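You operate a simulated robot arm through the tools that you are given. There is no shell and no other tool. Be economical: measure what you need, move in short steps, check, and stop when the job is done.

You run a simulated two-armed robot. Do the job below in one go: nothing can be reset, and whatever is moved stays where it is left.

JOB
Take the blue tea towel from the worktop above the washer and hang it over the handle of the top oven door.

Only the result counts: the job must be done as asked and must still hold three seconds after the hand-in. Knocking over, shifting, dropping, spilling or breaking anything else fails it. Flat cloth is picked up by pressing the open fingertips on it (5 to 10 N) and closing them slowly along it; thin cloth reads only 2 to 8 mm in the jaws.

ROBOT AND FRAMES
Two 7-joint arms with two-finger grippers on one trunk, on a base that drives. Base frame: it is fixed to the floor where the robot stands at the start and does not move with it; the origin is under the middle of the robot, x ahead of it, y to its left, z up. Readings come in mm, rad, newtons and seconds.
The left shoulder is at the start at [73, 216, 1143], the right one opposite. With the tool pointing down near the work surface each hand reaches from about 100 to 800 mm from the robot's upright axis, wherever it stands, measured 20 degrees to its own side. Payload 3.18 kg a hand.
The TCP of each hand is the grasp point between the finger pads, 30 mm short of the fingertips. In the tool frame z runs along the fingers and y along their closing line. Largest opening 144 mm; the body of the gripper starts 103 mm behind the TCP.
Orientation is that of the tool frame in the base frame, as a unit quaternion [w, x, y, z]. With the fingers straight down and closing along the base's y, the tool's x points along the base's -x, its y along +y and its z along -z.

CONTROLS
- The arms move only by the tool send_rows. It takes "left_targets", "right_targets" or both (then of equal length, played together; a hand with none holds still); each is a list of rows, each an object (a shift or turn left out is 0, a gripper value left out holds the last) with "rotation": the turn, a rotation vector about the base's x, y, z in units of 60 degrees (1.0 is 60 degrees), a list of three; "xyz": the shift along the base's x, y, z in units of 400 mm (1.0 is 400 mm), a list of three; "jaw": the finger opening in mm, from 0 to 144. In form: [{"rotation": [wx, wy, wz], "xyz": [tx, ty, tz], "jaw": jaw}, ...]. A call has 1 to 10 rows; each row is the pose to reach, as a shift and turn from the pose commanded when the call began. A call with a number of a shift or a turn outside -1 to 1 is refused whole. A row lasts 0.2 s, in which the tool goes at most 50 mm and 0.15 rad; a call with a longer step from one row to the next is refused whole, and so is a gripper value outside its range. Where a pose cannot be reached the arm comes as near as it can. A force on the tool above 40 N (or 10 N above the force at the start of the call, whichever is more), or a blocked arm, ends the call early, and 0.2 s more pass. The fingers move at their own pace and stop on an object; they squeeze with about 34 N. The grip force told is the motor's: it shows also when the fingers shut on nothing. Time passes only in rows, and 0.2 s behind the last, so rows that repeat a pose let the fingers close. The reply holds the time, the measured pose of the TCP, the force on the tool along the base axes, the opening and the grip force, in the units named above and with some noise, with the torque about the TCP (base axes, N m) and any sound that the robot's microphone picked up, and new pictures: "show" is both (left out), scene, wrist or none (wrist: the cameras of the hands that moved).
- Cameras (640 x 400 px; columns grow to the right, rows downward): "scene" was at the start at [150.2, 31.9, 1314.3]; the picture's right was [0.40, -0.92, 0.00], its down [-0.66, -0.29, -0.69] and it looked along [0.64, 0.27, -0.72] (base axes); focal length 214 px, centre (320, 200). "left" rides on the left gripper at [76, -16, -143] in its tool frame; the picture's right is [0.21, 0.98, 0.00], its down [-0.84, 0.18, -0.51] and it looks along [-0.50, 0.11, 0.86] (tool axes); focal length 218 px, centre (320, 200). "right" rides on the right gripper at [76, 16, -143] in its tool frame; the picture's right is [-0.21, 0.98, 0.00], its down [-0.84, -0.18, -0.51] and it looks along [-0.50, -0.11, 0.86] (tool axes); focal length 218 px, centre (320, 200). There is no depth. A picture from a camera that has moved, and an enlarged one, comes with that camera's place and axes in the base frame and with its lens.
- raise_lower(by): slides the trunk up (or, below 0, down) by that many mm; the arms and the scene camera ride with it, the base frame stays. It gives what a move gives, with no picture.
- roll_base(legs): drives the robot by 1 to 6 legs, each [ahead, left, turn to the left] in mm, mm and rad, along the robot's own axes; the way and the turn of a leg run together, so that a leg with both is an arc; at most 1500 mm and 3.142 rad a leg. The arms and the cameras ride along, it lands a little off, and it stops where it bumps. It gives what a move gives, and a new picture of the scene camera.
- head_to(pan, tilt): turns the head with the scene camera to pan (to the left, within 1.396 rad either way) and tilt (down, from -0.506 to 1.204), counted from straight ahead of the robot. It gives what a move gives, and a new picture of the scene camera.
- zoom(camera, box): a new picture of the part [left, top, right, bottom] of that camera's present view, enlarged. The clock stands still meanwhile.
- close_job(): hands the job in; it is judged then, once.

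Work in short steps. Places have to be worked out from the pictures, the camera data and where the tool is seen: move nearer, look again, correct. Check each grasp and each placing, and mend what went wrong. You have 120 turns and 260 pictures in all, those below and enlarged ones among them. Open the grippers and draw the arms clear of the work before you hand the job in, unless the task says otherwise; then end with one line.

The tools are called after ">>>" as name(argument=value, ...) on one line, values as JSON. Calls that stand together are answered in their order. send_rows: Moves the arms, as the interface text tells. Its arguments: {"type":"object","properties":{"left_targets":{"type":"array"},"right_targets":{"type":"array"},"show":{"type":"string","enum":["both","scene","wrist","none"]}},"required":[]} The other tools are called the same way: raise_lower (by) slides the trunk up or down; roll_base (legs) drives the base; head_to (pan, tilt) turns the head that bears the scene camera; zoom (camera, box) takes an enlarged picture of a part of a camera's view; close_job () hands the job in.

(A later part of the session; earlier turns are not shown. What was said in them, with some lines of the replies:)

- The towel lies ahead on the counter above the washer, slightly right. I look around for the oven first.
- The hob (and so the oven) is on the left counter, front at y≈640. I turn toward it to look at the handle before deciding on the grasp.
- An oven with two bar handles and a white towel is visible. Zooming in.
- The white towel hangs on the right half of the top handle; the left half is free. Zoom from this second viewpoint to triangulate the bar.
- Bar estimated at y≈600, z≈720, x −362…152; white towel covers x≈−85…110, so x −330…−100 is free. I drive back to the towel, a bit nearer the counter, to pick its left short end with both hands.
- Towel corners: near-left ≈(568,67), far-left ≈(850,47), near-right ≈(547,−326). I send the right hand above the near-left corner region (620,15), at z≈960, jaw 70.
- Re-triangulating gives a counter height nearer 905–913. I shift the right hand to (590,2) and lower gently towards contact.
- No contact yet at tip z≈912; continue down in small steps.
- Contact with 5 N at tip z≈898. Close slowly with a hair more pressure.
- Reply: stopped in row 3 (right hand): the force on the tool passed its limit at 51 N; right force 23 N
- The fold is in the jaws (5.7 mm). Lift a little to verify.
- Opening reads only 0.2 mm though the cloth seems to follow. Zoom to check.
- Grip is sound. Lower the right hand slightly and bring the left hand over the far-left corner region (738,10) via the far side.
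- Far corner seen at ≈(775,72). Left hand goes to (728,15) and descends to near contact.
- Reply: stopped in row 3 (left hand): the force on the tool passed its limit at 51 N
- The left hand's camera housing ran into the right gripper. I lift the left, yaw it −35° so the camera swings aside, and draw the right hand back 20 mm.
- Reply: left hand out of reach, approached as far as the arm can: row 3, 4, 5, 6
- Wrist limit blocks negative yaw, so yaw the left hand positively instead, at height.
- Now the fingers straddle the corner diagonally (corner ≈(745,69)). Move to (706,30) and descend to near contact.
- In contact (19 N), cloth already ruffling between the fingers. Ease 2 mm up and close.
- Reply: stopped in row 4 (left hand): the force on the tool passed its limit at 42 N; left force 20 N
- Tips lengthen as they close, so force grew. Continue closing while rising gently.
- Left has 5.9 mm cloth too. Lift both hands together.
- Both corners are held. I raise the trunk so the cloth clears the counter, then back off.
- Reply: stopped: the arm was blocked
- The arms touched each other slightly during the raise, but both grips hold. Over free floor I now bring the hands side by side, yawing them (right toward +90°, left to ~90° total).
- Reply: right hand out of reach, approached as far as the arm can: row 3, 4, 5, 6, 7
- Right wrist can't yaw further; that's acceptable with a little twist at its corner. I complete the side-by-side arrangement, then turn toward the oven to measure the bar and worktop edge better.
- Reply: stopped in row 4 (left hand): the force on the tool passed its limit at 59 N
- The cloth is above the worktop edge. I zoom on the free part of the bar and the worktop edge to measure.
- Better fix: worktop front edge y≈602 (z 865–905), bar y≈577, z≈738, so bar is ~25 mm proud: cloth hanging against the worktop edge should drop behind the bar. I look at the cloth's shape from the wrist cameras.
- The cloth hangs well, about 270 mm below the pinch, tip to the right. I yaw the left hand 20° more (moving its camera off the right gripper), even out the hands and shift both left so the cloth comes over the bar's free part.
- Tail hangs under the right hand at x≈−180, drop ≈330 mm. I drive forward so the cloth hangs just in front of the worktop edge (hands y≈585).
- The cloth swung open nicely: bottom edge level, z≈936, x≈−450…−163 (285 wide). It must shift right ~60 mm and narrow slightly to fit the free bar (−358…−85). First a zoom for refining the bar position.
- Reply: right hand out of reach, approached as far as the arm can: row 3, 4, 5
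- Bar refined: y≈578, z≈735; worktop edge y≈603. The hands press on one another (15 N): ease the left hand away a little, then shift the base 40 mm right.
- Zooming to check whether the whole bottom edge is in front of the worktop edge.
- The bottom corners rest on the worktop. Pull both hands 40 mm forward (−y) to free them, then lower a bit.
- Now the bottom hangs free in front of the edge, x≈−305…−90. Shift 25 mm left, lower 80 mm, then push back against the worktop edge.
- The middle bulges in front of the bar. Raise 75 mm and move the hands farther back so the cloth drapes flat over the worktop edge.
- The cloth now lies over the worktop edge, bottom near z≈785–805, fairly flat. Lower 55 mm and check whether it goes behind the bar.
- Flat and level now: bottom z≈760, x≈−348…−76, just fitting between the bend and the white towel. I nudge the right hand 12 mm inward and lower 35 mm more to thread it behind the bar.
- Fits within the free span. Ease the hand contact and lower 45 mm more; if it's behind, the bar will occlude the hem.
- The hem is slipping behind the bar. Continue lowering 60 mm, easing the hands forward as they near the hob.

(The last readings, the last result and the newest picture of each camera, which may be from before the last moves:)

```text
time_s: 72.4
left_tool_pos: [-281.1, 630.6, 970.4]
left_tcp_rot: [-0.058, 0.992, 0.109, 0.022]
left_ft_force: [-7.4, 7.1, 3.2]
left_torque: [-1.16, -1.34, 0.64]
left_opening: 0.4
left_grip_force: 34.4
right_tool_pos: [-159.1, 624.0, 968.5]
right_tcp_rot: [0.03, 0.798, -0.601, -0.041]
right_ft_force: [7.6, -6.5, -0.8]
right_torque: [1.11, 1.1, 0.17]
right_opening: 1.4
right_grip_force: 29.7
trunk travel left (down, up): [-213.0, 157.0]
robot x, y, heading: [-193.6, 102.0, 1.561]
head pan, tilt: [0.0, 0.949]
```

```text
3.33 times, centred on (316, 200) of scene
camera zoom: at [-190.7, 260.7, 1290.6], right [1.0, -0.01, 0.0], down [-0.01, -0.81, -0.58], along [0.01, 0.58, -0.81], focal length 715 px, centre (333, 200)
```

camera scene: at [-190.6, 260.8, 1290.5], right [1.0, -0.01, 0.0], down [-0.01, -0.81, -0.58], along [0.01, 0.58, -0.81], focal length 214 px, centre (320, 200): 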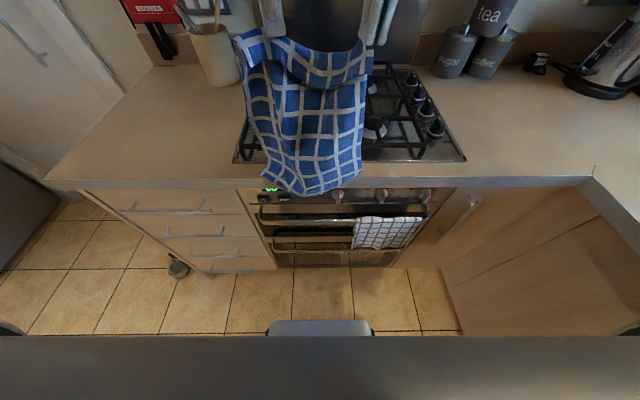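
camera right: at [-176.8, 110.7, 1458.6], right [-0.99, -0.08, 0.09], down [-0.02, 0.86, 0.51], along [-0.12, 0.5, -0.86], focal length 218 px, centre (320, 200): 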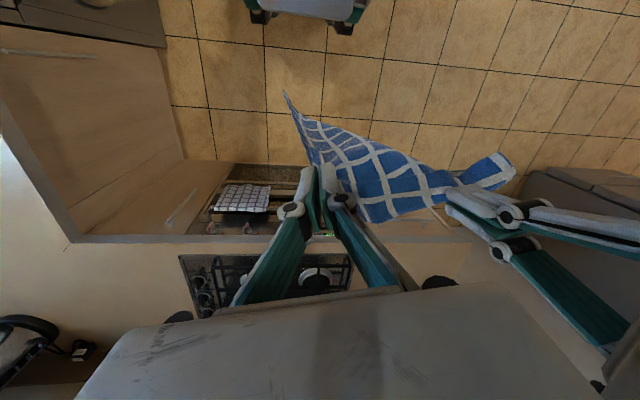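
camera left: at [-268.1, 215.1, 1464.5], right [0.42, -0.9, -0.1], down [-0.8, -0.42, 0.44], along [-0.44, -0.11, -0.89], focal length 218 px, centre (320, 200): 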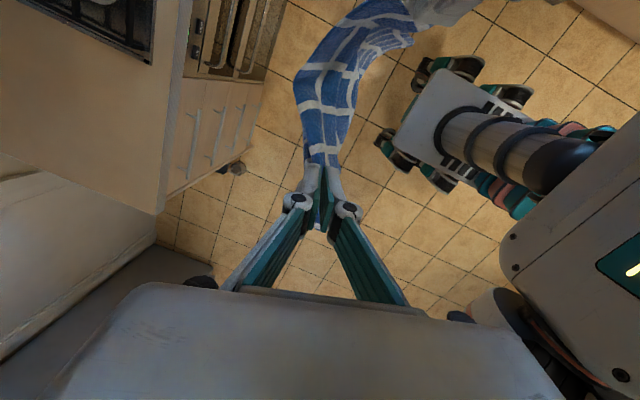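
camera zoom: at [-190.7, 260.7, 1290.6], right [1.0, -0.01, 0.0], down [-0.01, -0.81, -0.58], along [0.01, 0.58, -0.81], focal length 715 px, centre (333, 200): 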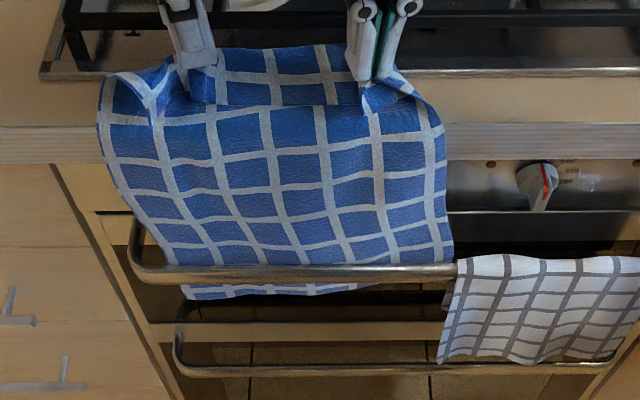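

Excellent: the hem is visible below and behind the bar. Now bring the hands forward in front of the edge (y≈575) and lower to feed more cloth behind.

>>> send_rows(left_targets=[{"xyz": [-0.01, -0.04, 0]}, {"xyz": [-0.015, -0.08, 0]}, {"xyz": [-0.015, -0.12, 0]}, {"xyz": [-0.015, -0.14, -0.03]}, {"xyz": [-0.015, -0.14, -0.07]}, {"xyz": [-0.015, -0.14, -0.11]}, {"xyz": [-0.015, -0.14, -0.15]}, {"xyz": [-0.015, -0.14, -0.19]}, {"xyz": [-0.015, -0.14, -0.19]}], right_targets=[{"xyz": [0.005, -0.04, 0]}, {"xyz": [0.005, -0.08, 0]}, {"xyz": [0.005, -0.12, 0]}, {"xyz": [0.005, -0.14, -0.03]}, {"xyz": [0.005, -0.14, -0.07]}, {"xyz": [0.005, -0.14, -0.11]}, {"xyz": [0.005, -0.14, -0.15]}, {"xyz": [0.005, -0.14, -0.19]}, {"xyz": [0.005, -0.14, -0.19]}], show="none")

>>> zoom(camera="scene", box=[220, 140, 412, 260])

```text
time_s: 74.4
left_tool_pos: [-287.1, 573.8, 893.8]
left_tcp_rot: [-0.057, 0.992, 0.106, 0.021]
left_ft_force: [-0.7, 0.0, -0.8]
left_torque: [0.0, 0.03, -0.01]
left_opening: 2.2
left_grip_force: 37.7
right_tool_pos: [-157.2, 569.7, 893.1]
right_tcp_rot: [0.03, 0.798, -0.6, -0.041]
right_ft_force: [0.1, 0.6, 1.0]
right_torque: [0.0, -0.02, 0.0]
right_opening: 0.8
right_grip_force: 29.4
trunk travel left (down, up): [-213.0, 157.0]
robot x, y, heading: [-192.7, 101.4, 1.562]
head pan, tilt: [0.0, 0.949]
```

```text
3.33 times, centred on (316, 200) of scene
camera zoom: at [-190.6, 260.6, 1290.6], right [1.0, -0.01, 0.0], down [-0.01, -0.81, -0.58], along [0.01, 0.58, -0.81], focal length 715 px, centre (333, 200)
```

zoom: 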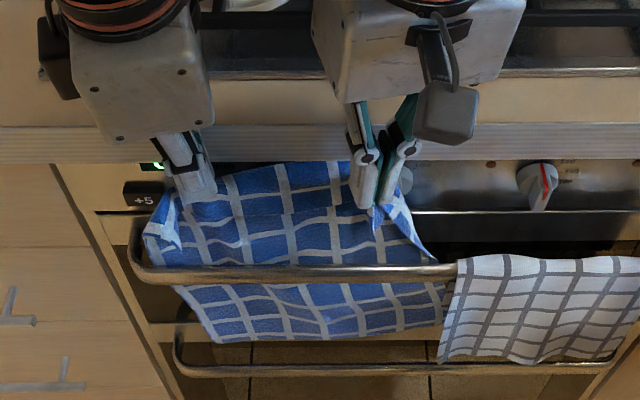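

Tail behind is about half now. Swing the hands forward (y≈505) and down so the top half drapes in front of the bar.

>>> send_rows(left_targets=[{"xyz": [0, -0.06, 0]}, {"xyz": [0, -0.12, -0.03]}, {"xyz": [0, -0.17, -0.08]}, {"xyz": [0, -0.18, -0.15]}, {"xyz": [0, -0.18, -0.23]}, {"xyz": [0, -0.18, -0.31]}, {"xyz": [0, -0.18, -0.31]}], right_targets=[{"xyz": [0, -0.06, 0]}, {"xyz": [0, -0.12, -0.03]}, {"xyz": [0, -0.17, -0.08]}, {"xyz": [0, -0.18, -0.15]}, {"xyz": [0, -0.18, -0.23]}, {"xyz": [0, -0.18, -0.31]}, {"xyz": [0, -0.18, -0.31]}], show="none")

>>> zoom(camera="scene", box=[220, 140, 412, 260])

```text
time_s: 76.0
left_tool_pos: [-288.7, 501.5, 770.9]
left_tcp_rot: [-0.058, 0.992, 0.107, 0.021]
left_ft_force: [-0.1, 0.0, 0.4]
left_torque: [0.02, 0.0, 0.0]
left_opening: 0.7
left_grip_force: 29.0
right_tool_pos: [-158.9, 498.4, 770.4]
right_tcp_rot: [0.03, 0.798, -0.6, -0.04]
right_ft_force: [0.7, 0.9, -1.7]
right_torque: [0.01, -0.05, 0.02]
right_opening: 3.8
right_grip_force: 38.6
trunk travel left (down, up): [-213.0, 157.0]
robot x, y, heading: [-190.8, 101.7, 1.558]
head pan, tilt: [0.0, 0.949]
```

```text
3.33 times, centred on (316, 200) of scene
camera zoom: at [-190.6, 260.4, 1290.7], right [1.0, -0.01, 0.0], down [-0.01, -0.81, -0.58], along [0.01, 0.58, -0.81], focal length 715 px, centre (333, 200)
```

zoom: 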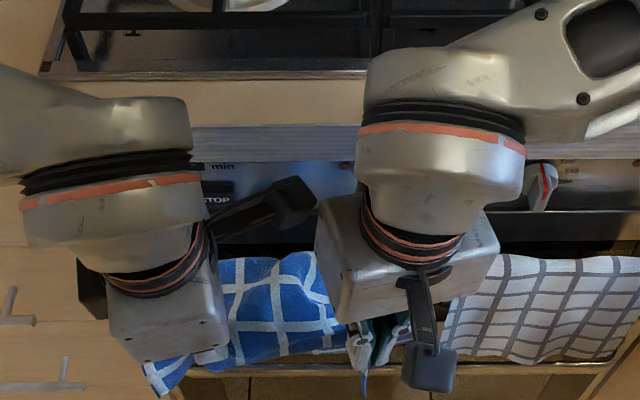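

Draped over. I check with the wrist cameras before releasing.

>>> zoom(camera="right", box=[0, 0, 640, 400])

>>> zoom(camera="left", box=[0, 0, 640, 400])

```text
1.00 times, centred on (320, 200) of right (not enlarged: the box is as wide or as high as the picture)
camera zoom: at [-138.2, 419.2, 911.9], right [-0.99, -0.07, 0.1], down [-0.01, 0.86, 0.51], along [-0.12, 0.51, -0.85], focal length 218 px, centre (320, 200)
```

zoom: 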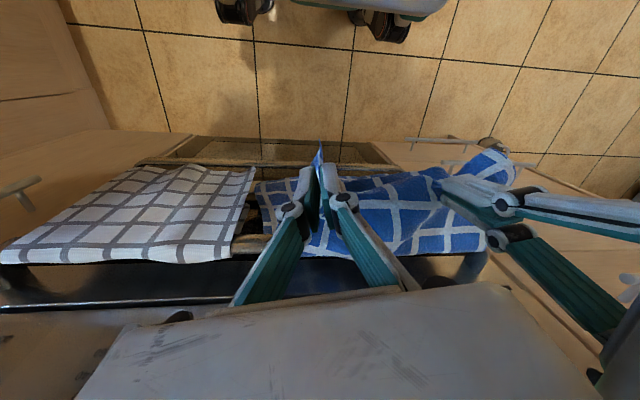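

```text
1.00 times, centred on (320, 200) of left (not enlarged: the box is as wide or as high as the picture)
camera zoom: at [-221.9, 516.7, 917.3], right [0.41, -0.91, -0.1], down [-0.8, -0.41, 0.44], along [-0.44, -0.1, -0.89], focal length 218 px, centre (320, 200)
```

zoom: 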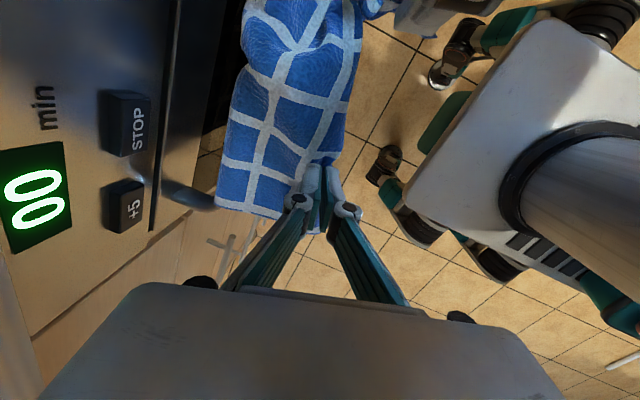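

All good; lower another 50 mm so the front half hangs down, then open the jaws gently.

>>> send_rows(left_targets=[{"xyz": [0, -0.02, -0.05]}, {"xyz": [0, -0.02, -0.1]}, {"xyz": [0, -0.02, -0.125]}, {"xyz": [0, -0.02, -0.125], "jaw": 10}, {"xyz": [0, -0.02, -0.125], "jaw": 25}, {"xyz": [0, -0.02, -0.125], "jaw": 40}, {"xyz": [0, -0.02, -0.125], "jaw": 40}], right_targets=[{"xyz": [0, -0.02, -0.05]}, {"xyz": [0, -0.02, -0.1]}, {"xyz": [0, -0.02, -0.125]}, {"xyz": [0, -0.02, -0.125], "jaw": 10}, {"xyz": [0, -0.02, -0.125], "jaw": 25}, {"xyz": [0, -0.02, -0.125], "jaw": 40}, {"xyz": [0, -0.02, -0.125], "jaw": 40}])

```text
time_s: 77.6
left_tool_pos: [-286.8, 495.0, 718.5]
left_tcp_rot: [-0.058, 0.992, 0.106, 0.02]
left_ft_force: [-0.2, 0.4, 0.0]
left_torque: [0.01, 0.01, 0.01]
left_opening: 40.2
left_grip_force: 0.1
right_tool_pos: [-157.4, 490.6, 718.1]
right_tcp_rot: [0.03, 0.798, -0.6, -0.04]
right_ft_force: [0.3, 0.2, 0.2]
right_torque: [0.01, 0.0, 0.0]
right_opening: 39.9
right_grip_force: 0.0
trunk travel left (down, up): [-213.0, 157.0]
robot x, y, heading: [-193.2, 103.0, 1.561]
head pan, tilt: [0.0, 0.949]
camera scene: at [-190.6, 260.9, 1290.5], right [1.0, -0.01, 0.0], down [-0.01, -0.81, -0.58], along [0.01, 0.58, -0.81], focal length 214 px, centre (320, 200)
camera right: at [-138.3, 411.5, 860.0], right [-0.99, -0.07, 0.1], down [-0.01, 0.86, 0.51], along [-0.12, 0.51, -0.85], focal length 218 px, centre (320, 200)
camera left: at [-221.0, 509.7, 865.8], right [0.41, -0.91, -0.1], down [-0.8, -0.41, 0.44], along [-0.44, -0.1, -0.89], focal length 218 px, centre (320, 200)
```

scene: 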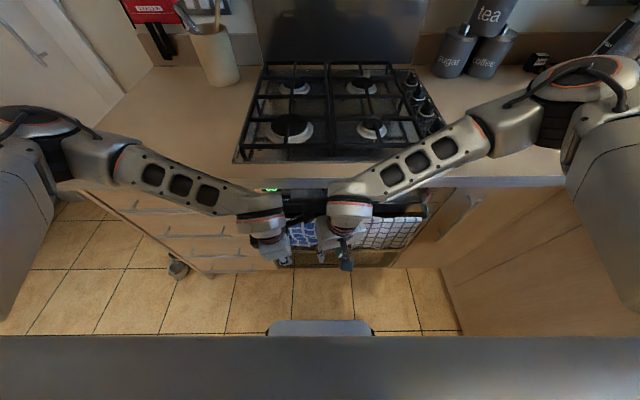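
right: 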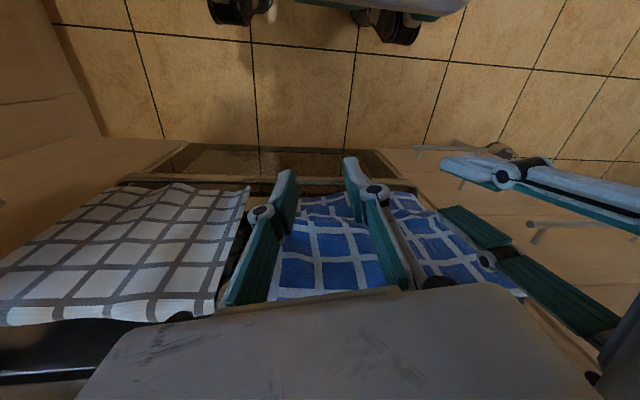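
left: 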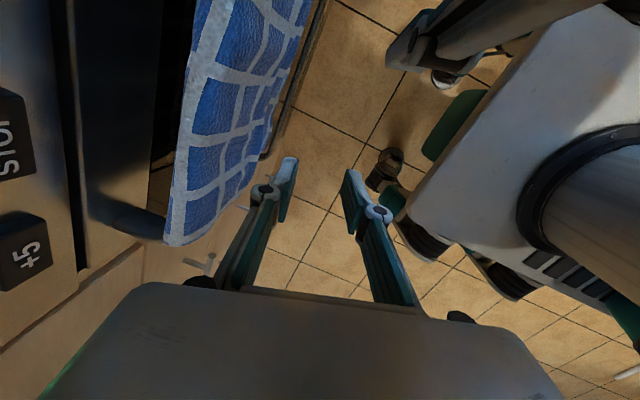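

Both hands are clear of the hung cloth. Drive straight back and inspect.

>>> roll_base(legs=[[-350, 0, 0]])

>>> zoom(camera="scene", box=[230, 80, 422, 200])

```text
time_s: 79.8
left_tool_pos: [-290.0, 145.7, 718.9]
left_tcp_rot: [-0.058, 0.992, 0.106, 0.022]
left_ft_force: [-0.3, 0.7, 0.2]
left_torque: [0.03, 0.0, 0.0]
left_opening: 39.7
left_grip_force: 0.0
right_tool_pos: [-161.6, 140.5, 719.3]
right_tcp_rot: [0.029, 0.797, -0.602, -0.041]
right_ft_force: [0.7, -0.1, 0.7]
right_torque: [0.0, 0.03, 0.0]
right_opening: 39.9
right_grip_force: 0.2
trunk travel left (down, up): [-213.0, 157.0]
robot x, y, heading: [-200.4, -243.0, 1.557]
head pan, tilt: [0.0, 0.949]
camera scene: at [-194.4, -88.9, 1290.6], right [1.0, -0.01, 0.0], down [-0.01, -0.81, -0.58], along [0.01, 0.58, -0.81], focal length 214 px, centre (320, 200)
```

scene: 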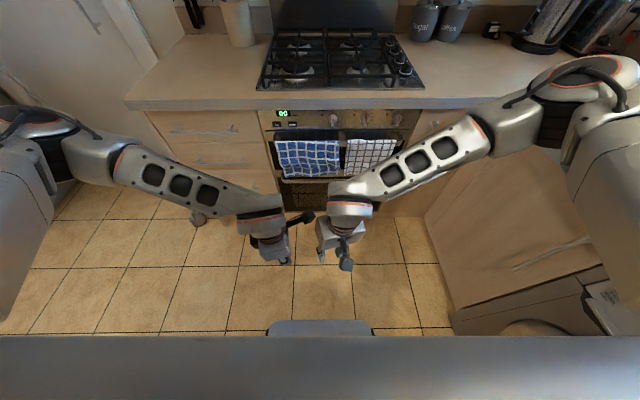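

```text
3.33 times, centred on (326, 140) of scene
camera zoom: at [-194.4, -88.9, 1290.6], right [1.0, -0.01, 0.0], down [-0.01, -0.81, -0.58], along [0.01, 0.58, -0.81], focal length 715 px, centre (300, 400)
```

zoom: 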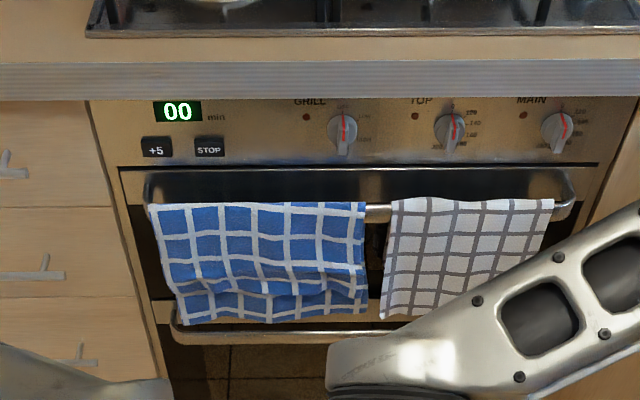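

The blue towel hangs neatly over the top handle beside the untouched white one. One last check for stability after a moment, and open the jaws.

>>> send_rows(left_targets=[{"jaw": 90}, {"jaw": 90}, {"jaw": 90}, {"jaw": 90}, {"jaw": 90}, {"jaw": 90}, {"jaw": 90}, {"jaw": 90}, {"jaw": 90}, {"jaw": 90}], show="none")

>>> zoom(camera="scene", box=[230, 80, 422, 200])

```text
time_s: 82.0
left_tool_pos: [-290.5, 145.9, 718.1]
left_tcp_rot: [-0.057, 0.993, 0.105, 0.021]
left_ft_force: [1.7, -0.2, -0.4]
left_torque: [-0.03, 0.04, 0.03]
left_opening: 90.0
left_grip_force: 0.1
right_tool_pos: [-161.2, 140.6, 718.8]
right_tcp_rot: [0.029, 0.797, -0.602, -0.041]
right_ft_force: [-0.1, 0.6, 0.5]
right_torque: [0.02, 0.0, -0.03]
right_opening: 39.9
right_grip_force: 0.1
trunk travel left (down, up): [-213.0, 157.0]
robot x, y, heading: [-197.8, -245.7, 1.553]
head pan, tilt: [0.0, 0.949]
```

```text
3.33 times, centred on (326, 140) of scene
camera zoom: at [-194.4, -88.3, 1290.5], right [1.0, -0.01, 0.0], down [-0.01, -0.81, -0.58], along [0.01, 0.58, -0.81], focal length 715 px, centre (300, 400)
```

zoom: 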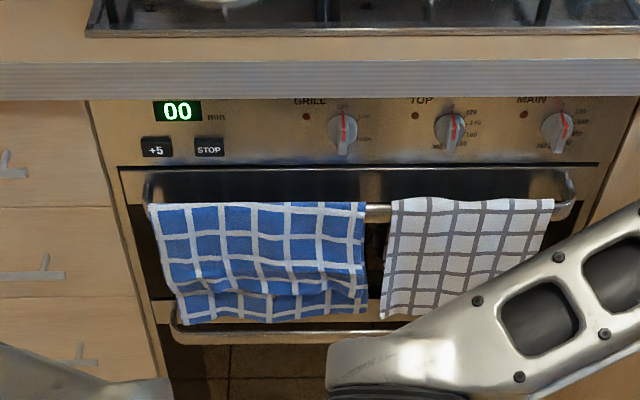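

The towel has not moved since the last picture and both arms are clear, so I hand the job in.

>>> close_job()

```text
The job is handed in.
```

The blue tea towel now hangs over the handle of the top oven door, to the left of the white towel. It had not moved in the last check before the hand-in, and nothing else was seen to shift.
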